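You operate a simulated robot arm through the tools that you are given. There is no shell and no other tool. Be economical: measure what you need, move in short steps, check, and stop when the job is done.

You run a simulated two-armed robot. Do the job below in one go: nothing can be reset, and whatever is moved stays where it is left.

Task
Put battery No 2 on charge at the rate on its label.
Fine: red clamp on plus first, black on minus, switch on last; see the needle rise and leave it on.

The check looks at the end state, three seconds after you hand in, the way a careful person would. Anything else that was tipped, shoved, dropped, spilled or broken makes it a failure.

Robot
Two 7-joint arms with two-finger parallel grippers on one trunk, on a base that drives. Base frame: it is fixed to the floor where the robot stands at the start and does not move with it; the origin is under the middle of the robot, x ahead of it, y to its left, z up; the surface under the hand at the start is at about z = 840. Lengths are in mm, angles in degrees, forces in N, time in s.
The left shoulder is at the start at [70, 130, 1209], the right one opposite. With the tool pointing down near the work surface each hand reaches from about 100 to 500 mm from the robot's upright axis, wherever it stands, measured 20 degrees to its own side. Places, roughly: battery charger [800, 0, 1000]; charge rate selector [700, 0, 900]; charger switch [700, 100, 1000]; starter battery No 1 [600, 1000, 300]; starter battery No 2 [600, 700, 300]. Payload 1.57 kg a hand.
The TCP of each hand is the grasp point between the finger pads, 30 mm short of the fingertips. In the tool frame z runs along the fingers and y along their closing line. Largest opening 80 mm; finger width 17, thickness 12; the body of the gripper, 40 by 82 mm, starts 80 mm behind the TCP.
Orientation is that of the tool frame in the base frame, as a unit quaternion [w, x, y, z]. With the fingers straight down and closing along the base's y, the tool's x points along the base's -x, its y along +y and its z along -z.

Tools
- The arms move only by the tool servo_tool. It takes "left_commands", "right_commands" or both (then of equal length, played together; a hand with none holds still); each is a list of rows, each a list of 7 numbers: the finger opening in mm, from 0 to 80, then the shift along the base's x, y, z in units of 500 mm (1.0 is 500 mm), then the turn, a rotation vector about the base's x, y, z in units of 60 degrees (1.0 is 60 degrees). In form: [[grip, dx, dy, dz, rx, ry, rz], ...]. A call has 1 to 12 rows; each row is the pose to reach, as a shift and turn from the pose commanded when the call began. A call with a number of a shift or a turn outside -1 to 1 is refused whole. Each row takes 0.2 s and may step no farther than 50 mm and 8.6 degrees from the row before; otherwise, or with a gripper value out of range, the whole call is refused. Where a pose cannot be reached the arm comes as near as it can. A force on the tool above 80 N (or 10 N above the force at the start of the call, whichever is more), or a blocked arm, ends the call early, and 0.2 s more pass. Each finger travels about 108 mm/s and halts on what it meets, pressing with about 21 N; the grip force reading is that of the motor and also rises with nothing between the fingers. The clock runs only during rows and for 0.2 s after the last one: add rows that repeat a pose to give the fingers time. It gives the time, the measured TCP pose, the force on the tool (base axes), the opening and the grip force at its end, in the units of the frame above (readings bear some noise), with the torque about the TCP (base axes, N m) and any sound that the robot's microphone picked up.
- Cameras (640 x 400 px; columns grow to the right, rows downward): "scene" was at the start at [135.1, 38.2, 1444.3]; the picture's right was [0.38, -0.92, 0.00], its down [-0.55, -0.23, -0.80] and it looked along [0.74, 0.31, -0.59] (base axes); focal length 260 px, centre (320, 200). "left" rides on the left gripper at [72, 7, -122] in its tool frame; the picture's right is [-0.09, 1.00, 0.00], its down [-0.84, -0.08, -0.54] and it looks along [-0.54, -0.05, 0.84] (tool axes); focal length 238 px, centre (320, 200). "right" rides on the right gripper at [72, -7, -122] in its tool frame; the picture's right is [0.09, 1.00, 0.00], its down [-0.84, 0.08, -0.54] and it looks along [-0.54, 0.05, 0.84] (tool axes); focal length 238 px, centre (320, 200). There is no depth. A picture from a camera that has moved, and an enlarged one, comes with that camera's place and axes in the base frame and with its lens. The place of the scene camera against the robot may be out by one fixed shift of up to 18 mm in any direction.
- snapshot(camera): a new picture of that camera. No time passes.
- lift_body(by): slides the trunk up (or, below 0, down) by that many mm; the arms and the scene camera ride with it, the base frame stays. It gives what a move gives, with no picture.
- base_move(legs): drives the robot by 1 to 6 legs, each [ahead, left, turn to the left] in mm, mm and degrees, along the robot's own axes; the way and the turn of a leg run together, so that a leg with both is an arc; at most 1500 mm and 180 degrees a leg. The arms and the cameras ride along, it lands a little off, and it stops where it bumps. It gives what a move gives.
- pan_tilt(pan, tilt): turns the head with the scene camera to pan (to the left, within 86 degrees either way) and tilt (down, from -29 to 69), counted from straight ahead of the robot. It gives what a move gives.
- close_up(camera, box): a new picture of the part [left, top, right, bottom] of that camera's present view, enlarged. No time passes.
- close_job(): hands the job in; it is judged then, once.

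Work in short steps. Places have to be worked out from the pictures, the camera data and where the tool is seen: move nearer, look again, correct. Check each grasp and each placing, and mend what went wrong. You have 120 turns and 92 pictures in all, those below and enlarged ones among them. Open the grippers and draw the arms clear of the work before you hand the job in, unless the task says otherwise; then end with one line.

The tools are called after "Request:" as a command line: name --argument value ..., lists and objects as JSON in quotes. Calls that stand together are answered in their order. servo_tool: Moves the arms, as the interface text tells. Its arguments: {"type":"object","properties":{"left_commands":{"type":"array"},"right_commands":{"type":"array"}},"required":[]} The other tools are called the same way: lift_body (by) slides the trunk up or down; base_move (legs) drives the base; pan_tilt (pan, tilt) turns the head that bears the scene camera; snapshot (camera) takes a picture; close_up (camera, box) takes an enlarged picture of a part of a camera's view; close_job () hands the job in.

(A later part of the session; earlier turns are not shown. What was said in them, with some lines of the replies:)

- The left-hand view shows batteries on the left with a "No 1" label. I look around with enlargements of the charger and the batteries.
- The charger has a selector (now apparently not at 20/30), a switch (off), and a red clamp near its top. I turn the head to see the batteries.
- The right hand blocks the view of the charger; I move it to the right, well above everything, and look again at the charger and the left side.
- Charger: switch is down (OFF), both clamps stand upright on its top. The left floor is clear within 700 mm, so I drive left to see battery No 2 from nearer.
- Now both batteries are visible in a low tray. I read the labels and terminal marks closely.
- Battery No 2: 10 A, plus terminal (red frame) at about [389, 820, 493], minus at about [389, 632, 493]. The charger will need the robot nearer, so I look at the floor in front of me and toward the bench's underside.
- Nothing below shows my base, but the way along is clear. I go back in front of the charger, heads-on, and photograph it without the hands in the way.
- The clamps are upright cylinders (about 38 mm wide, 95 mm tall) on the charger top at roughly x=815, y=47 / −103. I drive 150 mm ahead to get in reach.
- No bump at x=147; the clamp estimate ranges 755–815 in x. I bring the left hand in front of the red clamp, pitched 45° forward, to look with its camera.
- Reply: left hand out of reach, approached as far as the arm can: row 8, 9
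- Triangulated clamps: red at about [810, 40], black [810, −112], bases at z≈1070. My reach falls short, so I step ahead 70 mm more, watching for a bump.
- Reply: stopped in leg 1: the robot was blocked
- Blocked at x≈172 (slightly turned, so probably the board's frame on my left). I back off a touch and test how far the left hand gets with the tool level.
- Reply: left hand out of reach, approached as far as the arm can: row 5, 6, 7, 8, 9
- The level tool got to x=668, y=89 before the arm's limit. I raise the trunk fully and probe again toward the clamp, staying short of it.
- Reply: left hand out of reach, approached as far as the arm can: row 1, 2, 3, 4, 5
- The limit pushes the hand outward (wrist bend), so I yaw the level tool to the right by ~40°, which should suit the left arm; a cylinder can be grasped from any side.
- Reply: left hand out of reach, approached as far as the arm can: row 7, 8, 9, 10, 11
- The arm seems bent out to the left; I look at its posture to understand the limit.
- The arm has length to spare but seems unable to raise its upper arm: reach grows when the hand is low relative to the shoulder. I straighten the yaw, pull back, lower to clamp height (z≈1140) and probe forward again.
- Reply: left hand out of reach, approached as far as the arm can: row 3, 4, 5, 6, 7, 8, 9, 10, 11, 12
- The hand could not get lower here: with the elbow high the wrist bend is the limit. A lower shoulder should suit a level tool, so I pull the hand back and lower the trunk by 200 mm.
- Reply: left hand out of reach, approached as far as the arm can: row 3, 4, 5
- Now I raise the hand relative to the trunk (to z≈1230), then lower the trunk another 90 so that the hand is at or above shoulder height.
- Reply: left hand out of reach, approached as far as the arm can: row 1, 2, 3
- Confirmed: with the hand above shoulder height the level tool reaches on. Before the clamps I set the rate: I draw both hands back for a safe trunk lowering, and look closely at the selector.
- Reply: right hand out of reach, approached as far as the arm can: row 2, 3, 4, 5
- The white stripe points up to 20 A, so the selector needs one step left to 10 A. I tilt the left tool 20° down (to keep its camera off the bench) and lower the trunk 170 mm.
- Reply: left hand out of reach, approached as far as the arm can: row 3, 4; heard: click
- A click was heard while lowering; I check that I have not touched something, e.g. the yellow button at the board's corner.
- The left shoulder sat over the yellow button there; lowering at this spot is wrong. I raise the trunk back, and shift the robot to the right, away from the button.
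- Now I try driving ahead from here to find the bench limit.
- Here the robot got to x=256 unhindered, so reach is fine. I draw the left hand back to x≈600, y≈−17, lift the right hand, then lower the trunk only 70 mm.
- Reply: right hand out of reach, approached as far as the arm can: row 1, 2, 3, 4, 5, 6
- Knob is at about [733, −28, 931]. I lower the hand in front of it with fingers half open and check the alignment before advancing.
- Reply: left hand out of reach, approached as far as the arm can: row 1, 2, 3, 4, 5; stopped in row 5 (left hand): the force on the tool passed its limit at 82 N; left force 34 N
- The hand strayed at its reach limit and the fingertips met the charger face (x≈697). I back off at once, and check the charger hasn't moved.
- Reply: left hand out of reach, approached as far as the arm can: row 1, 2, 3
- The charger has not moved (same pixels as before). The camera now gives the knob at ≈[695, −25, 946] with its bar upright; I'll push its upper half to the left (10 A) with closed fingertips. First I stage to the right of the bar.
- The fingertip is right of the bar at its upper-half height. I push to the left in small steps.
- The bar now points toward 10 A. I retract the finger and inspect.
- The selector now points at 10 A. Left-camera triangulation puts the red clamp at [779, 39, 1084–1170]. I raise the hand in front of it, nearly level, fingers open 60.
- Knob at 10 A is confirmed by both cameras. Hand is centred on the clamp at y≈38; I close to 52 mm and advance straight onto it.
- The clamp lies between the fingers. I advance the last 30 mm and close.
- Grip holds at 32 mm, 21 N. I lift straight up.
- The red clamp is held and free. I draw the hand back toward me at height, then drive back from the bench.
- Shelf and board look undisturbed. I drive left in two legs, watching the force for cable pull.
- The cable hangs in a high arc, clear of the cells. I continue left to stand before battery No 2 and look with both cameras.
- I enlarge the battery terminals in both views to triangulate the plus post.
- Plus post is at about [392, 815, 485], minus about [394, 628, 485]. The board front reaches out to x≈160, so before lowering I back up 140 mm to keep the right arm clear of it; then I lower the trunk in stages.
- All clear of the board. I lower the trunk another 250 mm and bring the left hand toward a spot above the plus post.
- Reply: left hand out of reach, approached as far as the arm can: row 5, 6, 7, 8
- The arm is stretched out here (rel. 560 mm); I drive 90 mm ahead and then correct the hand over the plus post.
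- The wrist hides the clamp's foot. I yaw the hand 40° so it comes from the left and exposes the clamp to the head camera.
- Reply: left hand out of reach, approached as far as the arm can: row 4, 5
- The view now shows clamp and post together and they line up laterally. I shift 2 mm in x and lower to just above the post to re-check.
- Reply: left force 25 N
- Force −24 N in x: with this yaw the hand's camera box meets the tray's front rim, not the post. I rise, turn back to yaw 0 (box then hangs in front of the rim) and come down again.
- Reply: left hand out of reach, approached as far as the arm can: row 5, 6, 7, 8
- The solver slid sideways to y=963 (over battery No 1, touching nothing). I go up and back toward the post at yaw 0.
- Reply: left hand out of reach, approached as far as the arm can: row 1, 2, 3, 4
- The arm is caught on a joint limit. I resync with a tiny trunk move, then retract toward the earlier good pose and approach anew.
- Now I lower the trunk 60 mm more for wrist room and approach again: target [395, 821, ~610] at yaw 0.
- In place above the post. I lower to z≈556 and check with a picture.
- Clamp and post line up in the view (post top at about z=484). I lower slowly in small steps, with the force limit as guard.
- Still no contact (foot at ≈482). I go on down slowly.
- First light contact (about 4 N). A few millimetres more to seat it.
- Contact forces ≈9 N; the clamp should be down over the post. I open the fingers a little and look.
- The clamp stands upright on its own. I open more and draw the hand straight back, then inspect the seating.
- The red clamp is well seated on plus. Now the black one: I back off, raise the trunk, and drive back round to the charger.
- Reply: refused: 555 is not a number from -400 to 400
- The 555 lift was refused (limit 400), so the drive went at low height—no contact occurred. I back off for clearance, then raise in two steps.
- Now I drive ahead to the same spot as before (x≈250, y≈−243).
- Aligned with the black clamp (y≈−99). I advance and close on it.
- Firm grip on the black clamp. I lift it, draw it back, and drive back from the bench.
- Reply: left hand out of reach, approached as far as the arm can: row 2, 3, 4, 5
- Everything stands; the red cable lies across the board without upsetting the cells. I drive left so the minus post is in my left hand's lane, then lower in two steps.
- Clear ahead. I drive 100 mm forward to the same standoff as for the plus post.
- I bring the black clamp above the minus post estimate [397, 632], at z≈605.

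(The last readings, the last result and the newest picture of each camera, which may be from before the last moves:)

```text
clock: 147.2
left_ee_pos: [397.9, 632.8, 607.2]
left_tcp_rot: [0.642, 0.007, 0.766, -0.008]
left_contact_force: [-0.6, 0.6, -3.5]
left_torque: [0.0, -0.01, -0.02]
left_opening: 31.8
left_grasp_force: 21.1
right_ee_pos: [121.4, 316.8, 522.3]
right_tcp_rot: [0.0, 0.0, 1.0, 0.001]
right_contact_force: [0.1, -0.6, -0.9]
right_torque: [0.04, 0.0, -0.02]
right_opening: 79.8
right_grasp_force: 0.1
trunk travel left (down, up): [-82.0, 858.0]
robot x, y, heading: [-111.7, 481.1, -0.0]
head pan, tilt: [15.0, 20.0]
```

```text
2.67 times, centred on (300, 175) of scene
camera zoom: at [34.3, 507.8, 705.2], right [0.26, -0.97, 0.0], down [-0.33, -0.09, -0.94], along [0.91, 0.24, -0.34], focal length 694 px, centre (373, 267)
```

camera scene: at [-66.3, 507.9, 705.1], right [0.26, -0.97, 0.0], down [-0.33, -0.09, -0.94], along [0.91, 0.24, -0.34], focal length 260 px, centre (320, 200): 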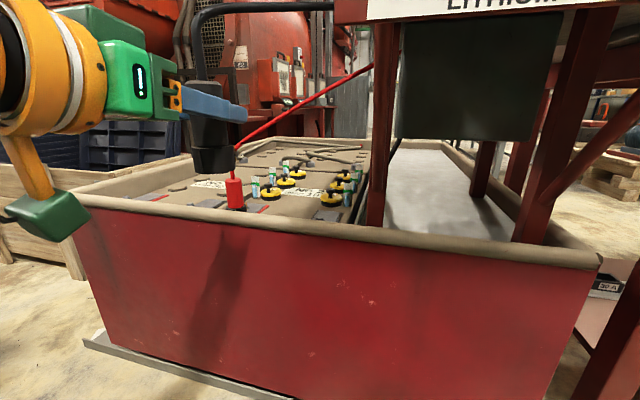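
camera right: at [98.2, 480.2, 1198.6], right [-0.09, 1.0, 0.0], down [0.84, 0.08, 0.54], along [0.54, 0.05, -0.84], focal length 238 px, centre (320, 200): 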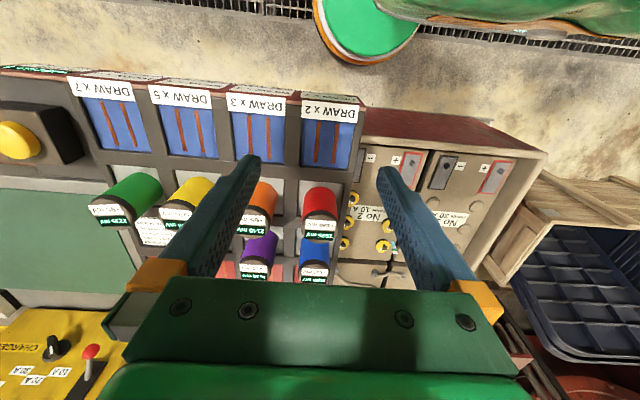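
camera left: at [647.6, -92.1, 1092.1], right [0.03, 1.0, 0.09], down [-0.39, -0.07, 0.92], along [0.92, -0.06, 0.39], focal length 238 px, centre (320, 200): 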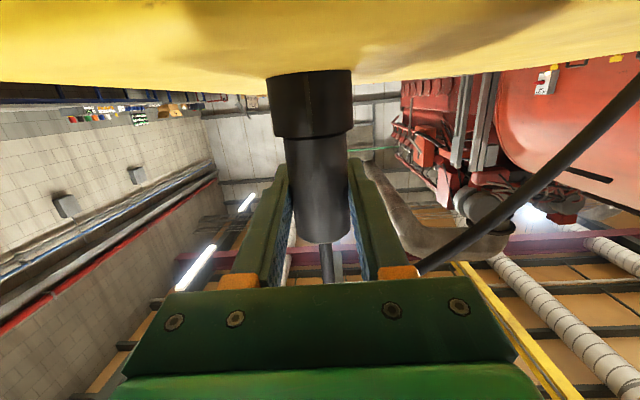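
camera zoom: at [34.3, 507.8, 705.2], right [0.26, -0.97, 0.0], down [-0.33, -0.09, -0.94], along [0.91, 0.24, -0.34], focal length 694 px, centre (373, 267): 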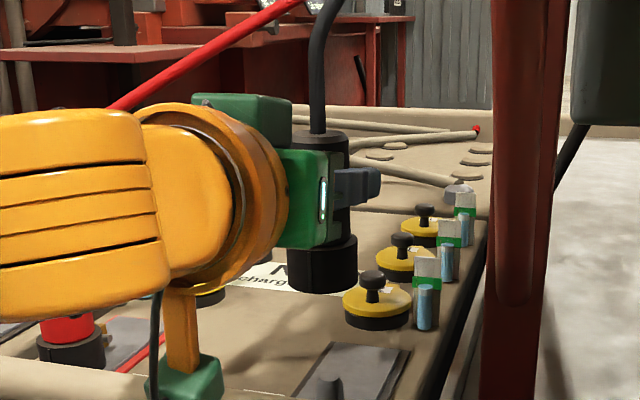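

The post shows about 3 mm further right than the clamp axis; I correct y to ≈630, lower to z≈556 and check again with the head tilted more.

Request:
servo_tool --left_commands '[[20, -0.002, -0.005, -0.03, 0, 0, 0], [20, -0.002, -0.005, -0.07, 0, 0, 0], [20, -0.002, -0.005, -0.1, 0, 0, 0], [20, -0.002, -0.005, -0.1, 0, 0, 0]]'

Request:
pan_tilt --pan 15 --tilt 32

Request:
close_up --camera "scene" --box '[220, 100, 380, 240]'

```text
clock: 148.2
left_ee_pos: [396.6, 629.5, 555.7]
left_tcp_rot: [0.642, 0.007, 0.766, -0.008]
left_contact_force: [-0.1, 0.0, -3.8]
left_torque: [0.02, -0.01, -0.01]
left_opening: 32.2
left_grasp_force: 21.1
right_ee_pos: [120.3, 316.9, 521.8]
right_tcp_rot: [0.0, 0.0, 1.0, 0.001]
right_contact_force: [-0.8, -0.7, 0.1]
right_torque: [-0.03, -0.03, -0.04]
right_opening: 79.9
right_grasp_force: 0.1
trunk travel left (down, up): [-82.0, 858.0]
robot x, y, heading: [-111.8, 478.5, 0.2]
head pan, tilt: [15.0, 20.0]
```

```text
clock: 148.9
left_ee_pos: [396.3, 629.8, 557.1]
left_tcp_rot: [0.642, 0.008, 0.767, -0.009]
left_contact_force: [-0.4, 0.1, -4.3]
left_torque: [-0.01, 0.02, -0.01]
left_opening: 32.1
left_grasp_force: 20.6
right_ee_pos: [121.1, 316.2, 520.9]
right_tcp_rot: [0.0, 0.001, 1.0, 0.001]
right_contact_force: [0.9, 0.7, -1.0]
right_torque: [-0.04, 0.01, -0.02]
right_opening: 79.9
right_grasp_force: 0.0
trunk travel left (down, up): [-82.0, 858.0]
robot x, y, heading: [-112.4, 476.9, -0.0]
head pan, tilt: [15.0, 32.0]
```

```text
2.86 times, centred on (300, 170) of scene
camera zoom: at [30.8, 506.9, 686.0], right [0.26, -0.97, 0.0], down [-0.51, -0.14, -0.85], along [0.82, 0.22, -0.53], focal length 743 px, centre (377, 286)
```

zoom: 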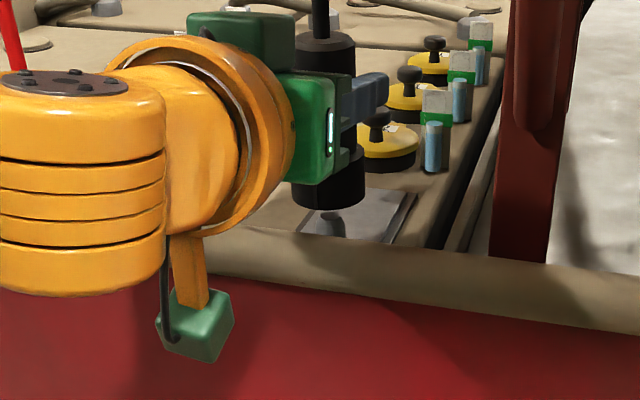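

Clamp and post line up within about a millimetre. I lower gently onto it as I did with the red one.

Request:
servo_tool --left_commands '[[20, 0, 0, -0.015, 0, 0, 0], [20, 0, 0, -0.03, 0, 0, 0], [20, 0, 0, -0.045, 0, 0, 0], [20, 0, 0, -0.055, 0, 0, 0], [20, 0, 0, -0.065, 0, 0, 0], [20, 0, 0, -0.07, 0, 0, 0], [20, 0, 0, -0.07, 0, 0, 0]]'

```text
clock: 150.5
left_ee_pos: [396.0, 630.1, 520.2]
left_tcp_rot: [0.642, 0.007, 0.766, -0.009]
left_contact_force: [2.0, 0.8, -0.5]
left_torque: [0.03, -0.09, -0.01]
left_opening: 32.3
left_grasp_force: 20.8
right_ee_pos: [121.7, 315.9, 522.5]
right_tcp_rot: [0.001, 0.0, 1.0, 0.001]
right_contact_force: [-1.0, 0.2, -0.1]
right_torque: [0.01, 0.01, -0.03]
right_opening: 80.2
right_grasp_force: 0.0
trunk travel left (down, up): [-82.0, 858.0]
robot x, y, heading: [-110.6, 480.7, 0.1]
head pan, tilt: [15.0, 32.0]
```

Same light contact as with the red clamp at this height. A few more millimetres, then I release slightly and look.

Request:
servo_tool --left_commands '[[20, 0, 0, -0.006, 0, 0, 0], [20, 0, 0, -0.012, 0, 0, 0], [20, 0, 0, -0.015, 0, 0, 0], [46, 0, 0, -0.015, 0, 0, 0], [50, 0, 0, -0.01, 0, 0, 0], [50, 0, 0, -0.008, 0, 0, 0]]'

Request:
close_up --camera "scene" --box '[220, 100, 380, 240]'

```text
clock: 151.9
left_ee_pos: [395.4, 629.4, 516.4]
left_tcp_rot: [0.642, 0.007, 0.767, -0.008]
left_contact_force: [0.0, -0.4, -0.6]
left_torque: [0.01, -0.02, 0.01]
left_opening: 50.2
left_grasp_force: 0.0
right_ee_pos: [121.0, 316.0, 522.7]
right_tcp_rot: [0.001, 0.0, 1.0, 0.001]
right_contact_force: [-1.1, 0.4, 0.5]
right_torque: [0.0, 0.02, 0.01]
right_opening: 80.1
right_grasp_force: 0.1
trunk travel left (down, up): [-82.0, 858.0]
robot x, y, heading: [-108.4, 479.5, -0.0]
head pan, tilt: [15.0, 32.0]
```

```text
2.86 times, centred on (300, 170) of scene
camera zoom: at [30.3, 506.7, 686.1], right [0.26, -0.97, 0.0], down [-0.51, -0.14, -0.85], along [0.82, 0.22, -0.53], focal length 743 px, centre (377, 286)
```

zoom: 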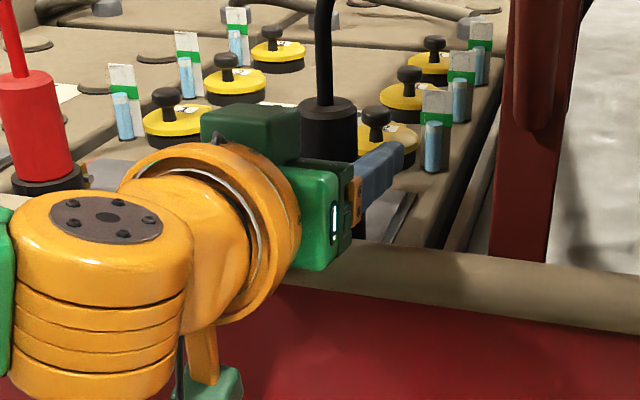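

The black clamp stands upright. I withdraw the hand straight back and inspect both clamps.

Request:
servo_tool --left_commands '[[64, 0, 0, 0.01, 0, 0, 0], [64, -0.03, 0, 0.02, 0, 0, 0], [64, -0.09, 0, 0.02, 0, 0, 0], [64, -0.16, 0, 0.04, 0, 0, 0], [64, -0.22, 0, 0.08, 0, 0, 0], [64, -0.24, 0.04, 0.14, 0, 0, 0], [64, -0.24, 0.08, 0.2, 0, 0, 0], [64, -0.24, 0.08, 0.2, 0, 0, 0]]'

Request:
base_move --legs '[[-150, 0, 0]]'

Request:
close_up --camera "scene" --box '[180, 80, 380, 220]'

```text
clock: 153.7
left_ee_pos: [275.6, 668.8, 618.1]
left_tcp_rot: [0.643, 0.007, 0.766, -0.008]
left_contact_force: [0.1, -0.3, 0.3]
left_torque: [0.04, 0.0, -0.01]
left_opening: 64.0
left_grasp_force: 0.1
right_ee_pos: [121.5, 315.4, 521.8]
right_tcp_rot: [0.001, 0.0, 1.0, 0.001]
right_contact_force: [0.4, 0.4, 0.0]
right_torque: [-0.01, 0.02, -0.03]
right_opening: 80.2
right_grasp_force: 0.1
trunk travel left (down, up): [-82.0, 858.0]
robot x, y, heading: [-110.1, 479.2, 0.2]
head pan, tilt: [15.0, 32.0]
```

```text
clock: 155.1
left_ee_pos: [125.9, 669.2, 617.5]
left_tcp_rot: [0.643, 0.006, 0.766, -0.008]
left_contact_force: [0.8, 0.6, -0.7]
left_torque: [0.02, -0.03, 0.0]
left_opening: 64.1
left_grasp_force: 0.2
right_ee_pos: [-28.8, 315.5, 522.1]
right_tcp_rot: [0.001, 0.0, 1.0, 0.001]
right_contact_force: [0.2, 0.5, 0.4]
right_torque: [-0.01, 0.0, -0.01]
right_opening: 79.8
right_grasp_force: 0.0
trunk travel left (down, up): [-82.0, 858.0]
robot x, y, heading: [-263.2, 479.2, -0.0]
head pan, tilt: [15.0, 32.0]
```

```text
2.86 times, centred on (280, 150) of scene
camera zoom: at [-119.4, 506.8, 686.1], right [0.26, -0.97, 0.0], down [-0.51, -0.14, -0.85], along [0.82, 0.22, -0.53], focal length 743 px, centre (434, 343)
```

zoom: 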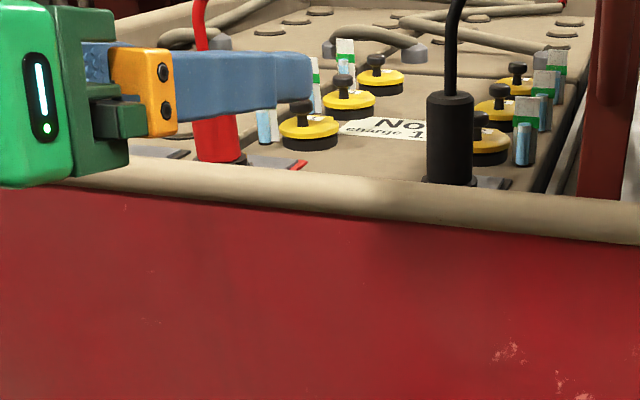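

Both clamps sit upright on their posts. Now back to the charger for the switch: I back off, raise the trunk, and drive round.

Request:
base_move --legs '[[-80, 0, 0]]'

Request:
lift_body --by 300

Request:
lift_body --by 235

Request:
base_move --legs '[[0, -722, 0], [570, 0, 0]]'

Request:
snapshot --camera "left"

```text
clock: 156.1
left_ee_pos: [45.0, 669.1, 617.4]
left_tcp_rot: [0.643, 0.007, 0.766, -0.008]
left_contact_force: [0.0, 0.3, 0.5]
left_torque: [0.02, -0.02, 0.02]
left_opening: 64.2
left_grasp_force: 0.1
right_ee_pos: [-109.3, 315.7, 522.5]
right_tcp_rot: [0.001, 0.0, 1.0, 0.0]
right_contact_force: [0.4, -0.4, -1.5]
right_torque: [0.0, 0.0, 0.01]
right_opening: 80.2
right_grasp_force: 0.1
trunk travel left (down, up): [-82.0, 858.0]
robot x, y, heading: [-337.8, 478.4, 0.1]
head pan, tilt: [15.0, 32.0]
```

```text
clock: 159.1
left_ee_pos: [45.7, 669.3, 918.1]
left_tcp_rot: [0.643, 0.007, 0.766, -0.008]
left_contact_force: [-0.4, -0.6, 0.1]
left_torque: [0.04, 0.0, 0.01]
left_opening: 64.2
left_grasp_force: 0.0
right_ee_pos: [-109.2, 316.3, 822.4]
right_tcp_rot: [0.0, 0.0, 1.0, 0.0]
right_contact_force: [0.2, 0.2, -0.3]
right_torque: [0.02, 0.02, 0.0]
right_opening: 80.1
right_grasp_force: 0.0
trunk travel left (down, up): [-382.0, 558.0]
robot x, y, heading: [-337.9, 476.7, 0.2]
head pan, tilt: [15.0, 32.0]
```

```text
clock: 161.6
left_ee_pos: [45.8, 669.3, 1152.7]
left_tcp_rot: [0.643, 0.008, 0.766, -0.009]
left_contact_force: [-0.3, 0.0, -0.1]
left_torque: [0.01, 0.03, 0.02]
left_opening: 64.0
left_grasp_force: 0.0
right_ee_pos: [-107.7, 316.6, 1057.0]
right_tcp_rot: [0.001, -0.001, 1.0, 0.001]
right_contact_force: [-0.4, -0.4, -0.2]
right_torque: [-0.03, -0.01, 0.02]
right_opening: 79.7
right_grasp_force: 0.0
trunk travel left (down, up): [-617.0, 323.0]
robot x, y, heading: [-339.8, 481.9, -0.2]
head pan, tilt: [15.0, 32.0]
```

```text
clock: 168.4
left_ee_pos: [624.4, -48.2, 1152.8]
left_tcp_rot: [0.643, 0.006, 0.766, -0.008]
left_contact_force: [0.2, 0.5, 0.4]
left_torque: [0.0, -0.01, 0.0]
left_opening: 63.9
left_grasp_force: 0.1
right_ee_pos: [471.1, -401.3, 1056.9]
right_tcp_rot: [0.001, -0.002, 1.0, 0.001]
right_contact_force: [-0.9, -1.1, 0.2]
right_torque: [0.04, 0.03, 0.0]
right_opening: 80.0
right_grasp_force: 0.0
trunk travel left (down, up): [-617.0, 323.0]
robot x, y, heading: [236.4, -242.0, 0.1]
head pan, tilt: [15.0, 32.0]
```

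```text
11 pictures are left
camera left: at [491.9, -40.0, 1103.3], right [0.03, 1.0, 0.09], down [-0.39, -0.07, 0.92], along [0.92, -0.07, 0.39], focal length 238 px, centre (320, 200)
```

left: 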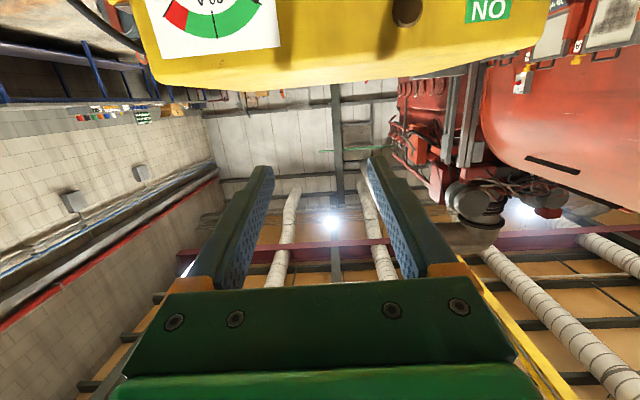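

At the charger again. I close the fingers, pitch the tool down to 40°, and stage in front of the switch, below the shoulder limits.

Request:
servo_tool --left_commands '[[40, -0.04, 0.03, -0.02, 0, 0.07, 0], [20, -0.08, 0.06, -0.05, 0, 0.14, 0], [0, -0.1, 0.1, -0.09, 0, 0.21, 0], [0, -0.1, 0.14, -0.13, 0, 0.28, 0], [0, -0.1, 0.18, -0.18, 0, 0.35, 0], [0, -0.1, 0.22, -0.23, 0, 0.42, 0], [0, -0.1, 0.26, -0.29, 0, 0.5, 0], [0, -0.1, 0.26, -0.29, 0, 0.5, 0]]'

Request:
snapshot --camera "left"

```text
clock: 170.2
left_ee_pos: [573.5, 81.2, 1007.2]
left_tcp_rot: [0.423, 0.004, 0.906, -0.008]
left_contact_force: [0.1, -0.2, 0.2]
left_torque: [-0.02, -0.02, -0.05]
left_opening: 0.0
left_grasp_force: 21.2
right_ee_pos: [469.0, -402.7, 1058.9]
right_tcp_rot: [0.001, -0.002, 1.0, 0.001]
right_contact_force: [0.1, -0.6, -0.1]
right_torque: [0.02, 0.01, -0.02]
right_opening: 80.0
right_grasp_force: 0.1
trunk travel left (down, up): [-617.0, 323.0]
robot x, y, heading: [234.0, -240.3, 0.3]
head pan, tilt: [15.0, 32.0]
```

```text
10 pictures are left
camera left: at [434.9, 90.1, 1031.0], right [0.07, 1.0, 0.06], down [0.12, -0.07, 0.99], along [0.99, -0.07, -0.13], focal length 238 px, centre (320, 200)
```

left: 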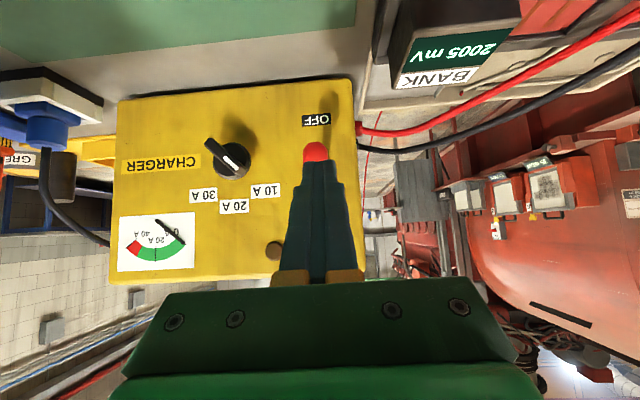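

Ball of the lever ≈[655, 76, 955]. I go down in front of it first, checking reach before moving under the ball.

Request:
servo_tool --left_commands '[[0, 0.02, -0.006, -0.04, 0, 0, 0], [0, 0.02, -0.01, -0.08, 0, 0, 0], [0, 0.02, -0.01, -0.12, 0, 0, 0], [0, 0.02, -0.01, -0.154, 0, 0, 0], [0, 0.02, -0.01, -0.154, 0, 0, 0]]'

```text
clock: 171.4
left_ee_pos: [588.4, 78.3, 939.6]
left_tcp_rot: [0.424, 0.007, 0.906, 0.002]
left_contact_force: [1.0, -1.1, -0.5]
left_torque: [0.02, 0.02, 0.0]
left_opening: 0.1
left_grasp_force: 21.0
right_ee_pos: [474.9, -402.2, 1060.3]
right_tcp_rot: [-0.001, -0.002, 1.0, 0.003]
right_contact_force: [-0.4, -0.8, -0.2]
right_torque: [-0.01, 0.01, 0.03]
right_opening: 80.1
right_grasp_force: 0.1
trunk travel left (down, up): [-617.0, 323.0]
robot x, y, heading: [239.5, -236.4, 0.1]
head pan, tilt: [15.0, 32.0]
```

The hand ended 9 mm high and the base shifted slightly — something may be touching. I look at the arm.

Request:
pan_tilt --pan 45 --tilt 50

Request:
snapshot --camera "scene"

```text
clock: 172.4
left_ee_pos: [587.5, 76.1, 939.0]
left_tcp_rot: [0.424, 0.01, 0.905, 0.002]
left_contact_force: [1.1, 0.0, -1.0]
left_torque: [0.02, -0.03, 0.03]
left_opening: 0.0
left_grasp_force: 20.1
right_ee_pos: [471.0, -403.3, 1061.5]
right_tcp_rot: [0.0, 0.003, 1.0, 0.003]
right_contact_force: [-1.0, -0.8, 0.0]
right_torque: [0.07, -0.09, 0.0]
right_opening: 80.1
right_grasp_force: 0.0
trunk travel left (down, up): [-617.0, 323.0]
robot x, y, heading: [237.4, -236.3, -0.6]
head pan, tilt: [45.0, 50.0]
```

```text
9 pictures are left
camera scene: at [349.6, -181.8, 1198.9], right [0.7, -0.71, 0.0], down [-0.55, -0.54, -0.64], along [0.46, 0.45, -0.76], focal length 260 px, centre (320, 200)
```

scene: 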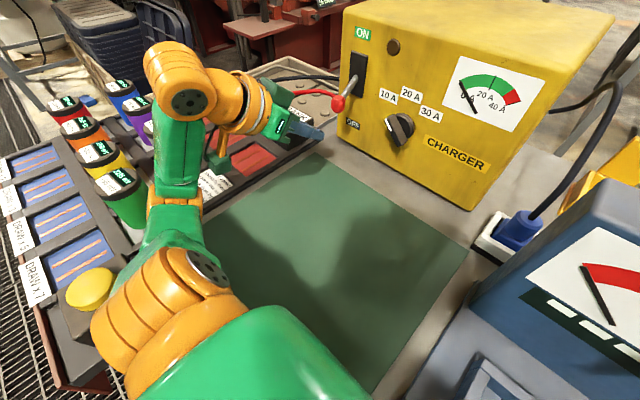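

The upper arm has swung low beside the board, probably just resting there. I rise at once, lift the trunk 20 mm, and change the plan: pinch the lever's ball from the front and carry it up.

Request:
servo_tool --left_commands '[[10, 0, 0, 0.04, 0, 0, 0], [30, 0, 0, 0.09, 0, 0, 0], [50, 0, 0, 0.14, 0, 0, 0], [54, 0, 0, 0.14, 0, 0, 0]]'

Request:
lift_body --by 20

Request:
snapshot --camera "left"

```text
clock: 173.4
left_ee_pos: [586.0, 76.5, 999.6]
left_tcp_rot: [0.423, 0.004, 0.906, -0.009]
left_contact_force: [-0.3, -0.5, -0.3]
left_torque: [-0.01, 0.01, 0.0]
left_opening: 53.9
left_grasp_force: 0.0
right_ee_pos: [470.3, -401.1, 1058.0]
right_tcp_rot: [0.001, -0.001, 1.0, 0.002]
right_contact_force: [-0.1, 0.1, 0.0]
right_torque: [0.0, -0.03, -0.02]
right_opening: 80.1
right_grasp_force: 0.0
trunk travel left (down, up): [-617.0, 323.0]
robot x, y, heading: [238.8, -239.9, 0.2]
head pan, tilt: [45.0, 50.0]
```

```text
clock: 174.0
left_ee_pos: [584.8, 77.6, 1020.3]
left_tcp_rot: [0.423, 0.004, 0.906, -0.008]
left_contact_force: [-0.3, 0.3, -0.4]
left_torque: [0.0, -0.04, -0.02]
left_opening: 54.0
left_grasp_force: 0.1
right_ee_pos: [473.0, -401.6, 1077.5]
right_tcp_rot: [0.001, -0.002, 1.0, 0.0]
right_contact_force: [0.1, -0.4, 0.6]
right_torque: [-0.03, 0.01, 0.0]
right_opening: 80.1
right_grasp_force: 0.0
trunk travel left (down, up): [-637.0, 303.0]
robot x, y, heading: [240.0, -238.4, 0.7]
head pan, tilt: [45.0, 50.0]
```

```text
8 pictures are left
camera left: at [446.4, 85.6, 1043.8], right [0.07, 1.0, 0.06], down [0.12, -0.07, 0.99], along [0.99, -0.07, -0.13], focal length 238 px, centre (320, 200)
```

left: 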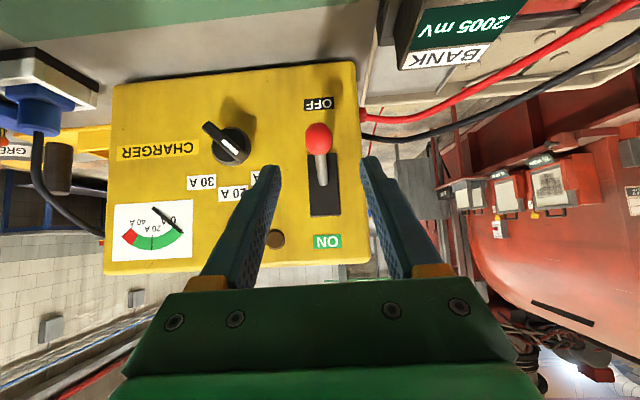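

Ball is at y≈73. I approach along the tool axis with the fingers straddling it.

Request:
servo_tool --left_commands '[[54, 0.03, -0.008, -0.028, 0, 0, 0], [54, 0.065, -0.008, -0.06, 0, 0, 0], [54, 0.1, -0.008, -0.092, 0, 0, 0], [54, 0.134, -0.008, -0.12, 0, 0, 0], [54, 0.134, -0.008, -0.12, 0, 0, 0]]'

Request:
snapshot --camera "left"

```text
clock: 175.2
left_ee_pos: [653.6, 73.1, 960.5]
left_tcp_rot: [0.423, 0.004, 0.906, -0.008]
left_contact_force: [-0.7, -0.4, 0.2]
left_torque: [0.04, -0.02, 0.02]
left_opening: 53.9
left_grasp_force: 0.0
right_ee_pos: [471.1, -401.2, 1077.2]
right_tcp_rot: [0.0, -0.001, 1.0, 0.001]
right_contact_force: [0.4, -0.6, 0.0]
right_torque: [0.0, -0.02, 0.02]
right_opening: 80.1
right_grasp_force: 0.0
trunk travel left (down, up): [-637.0, 303.0]
robot x, y, heading: [243.1, -241.2, 0.2]
head pan, tilt: [45.0, 50.0]
```

```text
7 pictures are left
camera left: at [513.0, 81.6, 983.8], right [0.07, 1.0, 0.06], down [0.12, -0.07, 0.99], along [0.99, -0.07, -0.13], focal length 238 px, centre (320, 200)
```

left: 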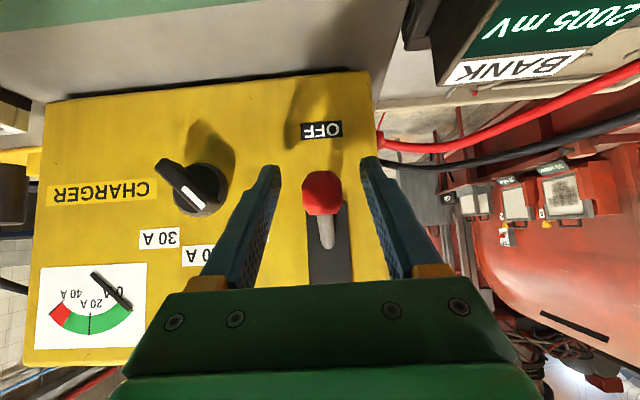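

The ball lies exactly at the grasp point. I close on it and carry it up along its arc.

Request:
servo_tool --left_commands '[[30, 0, 0, 0, 0, 0, 0], [10, 0, 0, 0, 0, 0, 0], [10, -0.008, 0, 0.013, 0, 0, 0], [10, -0.0146, 0, 0.028, 0, 0, 0], [10, -0.019, 0, 0.046, 0, 0, 0], [10, -0.021, 0, 0.065, 0, 0, 0], [10, -0.019, 0, 0.084, 0, 0, 0], [10, -0.0146, 0, 0.102, 0, 0, 0], [10, -0.008, 0, 0.118, 0, 0, 0], [10, 0, 0, 0.131, 0, 0, 0], [10, 0.008, 0, 0.139, 0, 0, 0], [10, 0.008, 0, 0.139, 0, 0, 0]]'

Request:
snapshot --camera "left"

```text
clock: 177.8
left_ee_pos: [655.8, 73.9, 1028.9]
left_tcp_rot: [0.423, 0.004, 0.906, -0.008]
left_contact_force: [-0.2, 0.3, 0.0]
left_torque: [-0.01, 0.02, -0.01]
left_opening: 10.1
left_grasp_force: 0.0
right_ee_pos: [471.7, -401.9, 1077.3]
right_tcp_rot: [0.001, -0.002, 1.0, 0.0]
right_contact_force: [0.1, 0.6, -0.9]
right_torque: [0.0, 0.02, -0.02]
right_opening: 80.1
right_grasp_force: 0.2
trunk travel left (down, up): [-637.0, 303.0]
robot x, y, heading: [237.9, -241.5, 0.0]
head pan, tilt: [45.0, 50.0]
```

```text
6 pictures are left
camera left: at [517.3, 81.6, 1053.6], right [0.07, 1.0, 0.06], down [0.12, -0.07, 0.99], along [0.99, -0.07, -0.13], focal length 238 px, centre (320, 200)
```

left: 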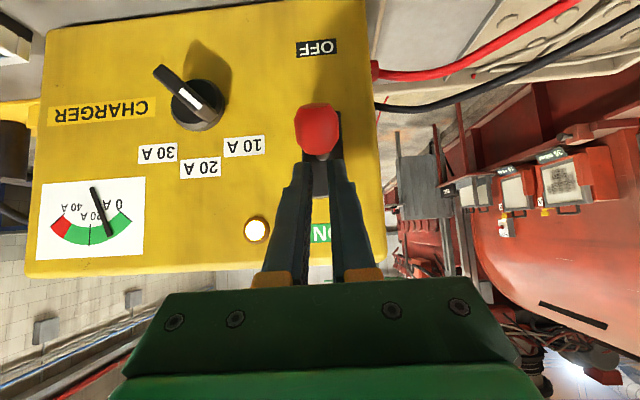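

The lamp is lit and the needle has risen. The ball slipped from the fingers partway, so I draw back along the tool axis and look at the lever.

Request:
servo_tool --left_commands '[[20, -0.03, 0, 0.03, 0, 0, 0], [20, -0.07, 0, 0.06, 0, 0, 0], [20, -0.12, 0, 0.09, 0, 0, 0], [20, -0.12, -0.06, 0.1, 0, 0, 0], [20, -0.12, -0.12, 0.1, 0, 0, 0], [20, -0.12, -0.12, 0.1, 0, 0, 0]]'

Request:
close_up --camera "left" --box '[120, 40, 480, 270]'

```text
clock: 179.2
left_ee_pos: [595.8, 14.3, 1079.7]
left_tcp_rot: [0.422, 0.004, 0.907, -0.009]
left_contact_force: [0.1, -0.1, -0.5]
left_torque: [-0.01, -0.01, 0.0]
left_opening: 20.0
left_grasp_force: 0.1
right_ee_pos: [470.9, -400.3, 1078.3]
right_tcp_rot: [0.001, -0.001, 1.0, 0.0]
right_contact_force: [-0.1, -1.3, 0.0]
right_torque: [-0.01, 0.0, 0.03]
right_opening: 80.0
right_grasp_force: 0.1
trunk travel left (down, up): [-637.0, 303.0]
robot x, y, heading: [237.8, -234.9, 0.1]
head pan, tilt: [45.0, 50.0]
```

```text
1.74 times, centred on (300, 155) of left
camera zoom: at [456.7, 22.2, 1103.6], right [0.07, 1.0, 0.06], down [0.12, -0.07, 0.99], along [0.99, -0.07, -0.13], focal length 414 px, centre (355, 278)
```

zoom: 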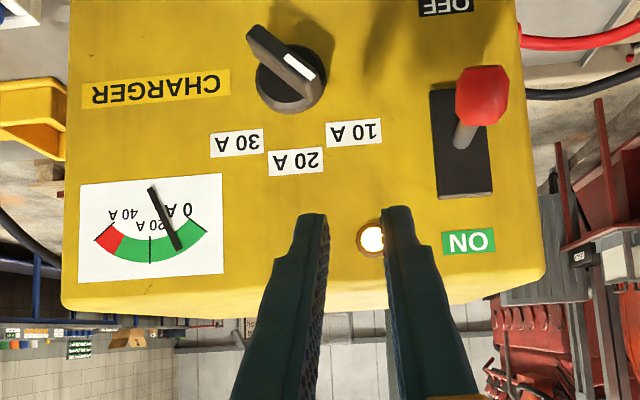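

Lamp lit, needle at 10 A; the lever stands just past the middle. I push it fully up from below with the closed fingertip to make it safe.

Request:
servo_tool --left_commands '[[0, -0.03, 0.04, -0.06, 0, 0, 0], [0, -0.03, 0.08, -0.13, 0, 0, 0], [0, -0.03, 0.118, -0.19, 0, 0, 0], [0, -0.02, 0.118, -0.223, 0, 0, 0], [0, 0.04, 0.118, -0.223, 0, 0, 0], [0, 0.082, 0.118, -0.223, 0, 0, 0], [0, 0.082, 0.118, -0.19, 0, 0, 0], [0, 0.085, 0.118, -0.16, 0, 0, 0], [0, 0.088, 0.118, -0.135, 0, 0, 0], [0, 0.088, 0.118, -0.125, 0, 0, 0]]'

Request:
close_up --camera "left" --box '[20, 40, 460, 300]'

```text
clock: 181.4
left_ee_pos: [640.9, 71.9, 1012.7]
left_tcp_rot: [0.417, 0.005, 0.909, -0.01]
left_contact_force: [-14.6, -9.1, -36.4]
left_torque: [0.03, 0.0, 0.01]
left_opening: 0.0
left_grasp_force: 20.6
right_ee_pos: [471.9, -400.4, 1076.5]
right_tcp_rot: [-0.001, -0.001, 1.0, -0.001]
right_contact_force: [-0.3, 0.7, -0.1]
right_torque: [-0.02, 0.0, -0.03]
right_opening: 79.9
right_grasp_force: 0.0
trunk travel left (down, up): [-637.0, 303.0]
robot x, y, heading: [239.0, -242.7, -0.1]
head pan, tilt: [45.0, 50.0]
```

```text
1.45 times, centred on (240, 170) of left
camera zoom: at [501.2, 81.1, 1038.0], right [0.08, 1.0, 0.06], down [0.13, -0.07, 0.99], along [0.99, -0.07, -0.14], focal length 347 px, centre (436, 244)
```

zoom: 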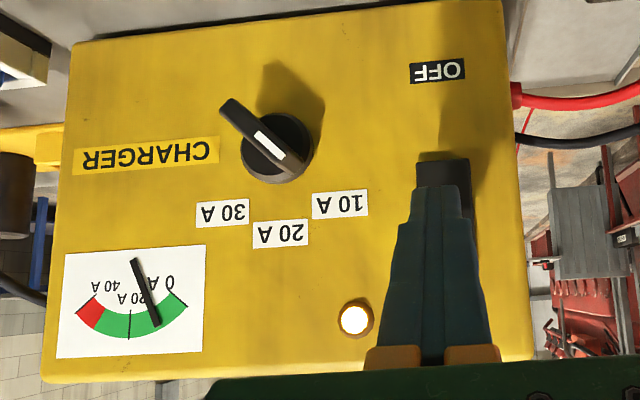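

The lever is at its upper stop (36 N), lamp lit, needle at 10 A. I unload, withdraw straight back, and check.

Request:
servo_tool --left_commands '[[0, 0, 0, -0.02, 0, 0, 0], [0, -0.06, 0, -0.02, 0, 0, 0], [0, -0.14, 0, -0.01, 0, 0, 0], [0, -0.16, -0.08, 0.04, 0, 0, 0], [20, -0.16, -0.16, 0.1, 0, 0, 0], [40, -0.16, -0.22, 0.16, 0, 0, 0], [60, -0.16, -0.22, 0.18, 0, 0, 0], [60, -0.16, -0.22, 0.18, 0, 0, 0]]'

Request:
base_move --legs '[[-340, 0, 0]]'

Request:
pan_tilt --pan 25 --tilt 35

Request:
snapshot --camera "scene"

```text
clock: 183.2
left_ee_pos: [561.1, -39.0, 1107.0]
left_tcp_rot: [0.422, 0.004, 0.906, -0.009]
left_contact_force: [-0.3, 0.5, 0.1]
left_torque: [-0.01, -0.01, 0.0]
left_opening: 59.6
left_grasp_force: 0.0
right_ee_pos: [470.7, -401.0, 1077.0]
right_tcp_rot: [0.0, -0.002, 1.0, 0.001]
right_contact_force: [0.1, 0.1, -0.3]
right_torque: [0.02, 0.01, -0.01]
right_opening: 80.0
right_grasp_force: 0.1
trunk travel left (down, up): [-637.0, 303.0]
robot x, y, heading: [237.8, -238.8, 0.1]
head pan, tilt: [45.0, 50.0]
```

```text
clock: 185.5
left_ee_pos: [219.9, -38.4, 1106.0]
left_tcp_rot: [0.422, 0.003, 0.906, -0.008]
left_contact_force: [0.4, 0.0, 0.3]
left_torque: [0.0, 0.01, -0.03]
left_opening: 60.2
left_grasp_force: 0.2
right_ee_pos: [131.8, -401.9, 1077.5]
right_tcp_rot: [0.0, -0.003, 1.0, 0.001]
right_contact_force: [0.1, -0.5, -0.2]
right_torque: [-0.01, 0.03, -0.02]
right_opening: 80.0
right_grasp_force: 0.0
trunk travel left (down, up): [-637.0, 303.0]
robot x, y, heading: [-100.4, -238.7, 0.6]
head pan, tilt: [45.0, 50.0]
```

```text
clock: 186.3
left_ee_pos: [220.6, -38.4, 1106.4]
left_tcp_rot: [0.422, 0.003, 0.907, -0.008]
left_contact_force: [-0.5, -0.4, 0.4]
left_torque: [0.01, -0.05, 0.01]
left_opening: 60.0
left_grasp_force: 0.0
right_ee_pos: [130.4, -402.6, 1077.6]
right_tcp_rot: [0.001, -0.002, 1.0, 0.001]
right_contact_force: [-1.4, -0.1, 0.4]
right_torque: [-0.02, -0.02, -0.01]
right_opening: 80.0
right_grasp_force: 0.1
trunk travel left (down, up): [-637.0, 303.0]
robot x, y, heading: [-100.2, -242.4, 0.3]
head pan, tilt: [25.0, 35.0]
```

```text
3 pictures are left
camera scene: at [32.8, -198.5, 1236.4], right [0.43, -0.9, 0.0], down [-0.52, -0.25, -0.82], along [0.74, 0.35, -0.57], focal length 260 px, centre (320, 200)
```

scene: 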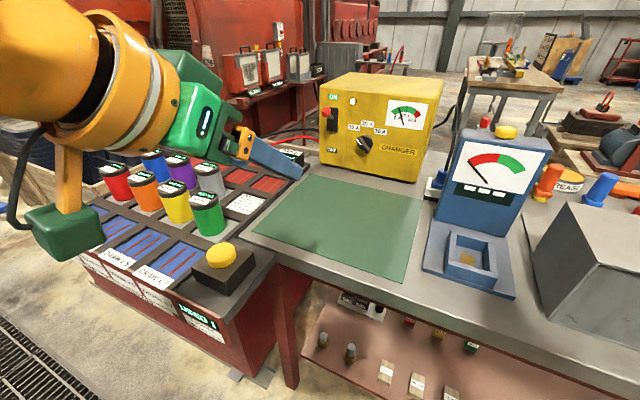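

Request:
close_up --camera "scene" --box '[280, 60, 460, 190]'

```text
3.08 times, centred on (370, 125) of scene
camera zoom: at [32.8, -198.5, 1236.4], right [0.43, -0.9, 0.0], down [-0.52, -0.25, -0.82], along [0.74, 0.35, -0.57], focal length 800 px, centre (166, 431)
```

zoom: 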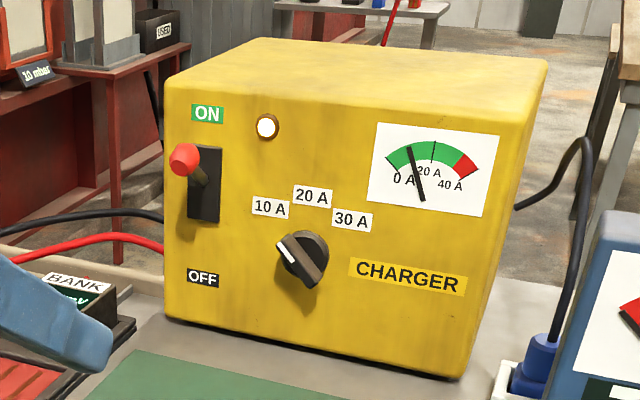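

The switch is up at ON, the lamp is lit, the selector is at 10 A and the needle reads about 10 A. The hands are clear of the work, so I hand in.

Request:
close_job

```text
The job is handed in.
```

Battery No 2 is on charge at 10 A, the rate on its label: red clamp on plus first, black on minus, switch on last, and the needle rose to about 10 A and was left there. On the way, a click came as my left shoulder was over the board's yellow button, so I may have pressed it; its counter later read "USED 1", and I don't know what it read before. My fingertips also hit the charger face with 82 N while I was setting the rate, but in the pictures it had not moved.
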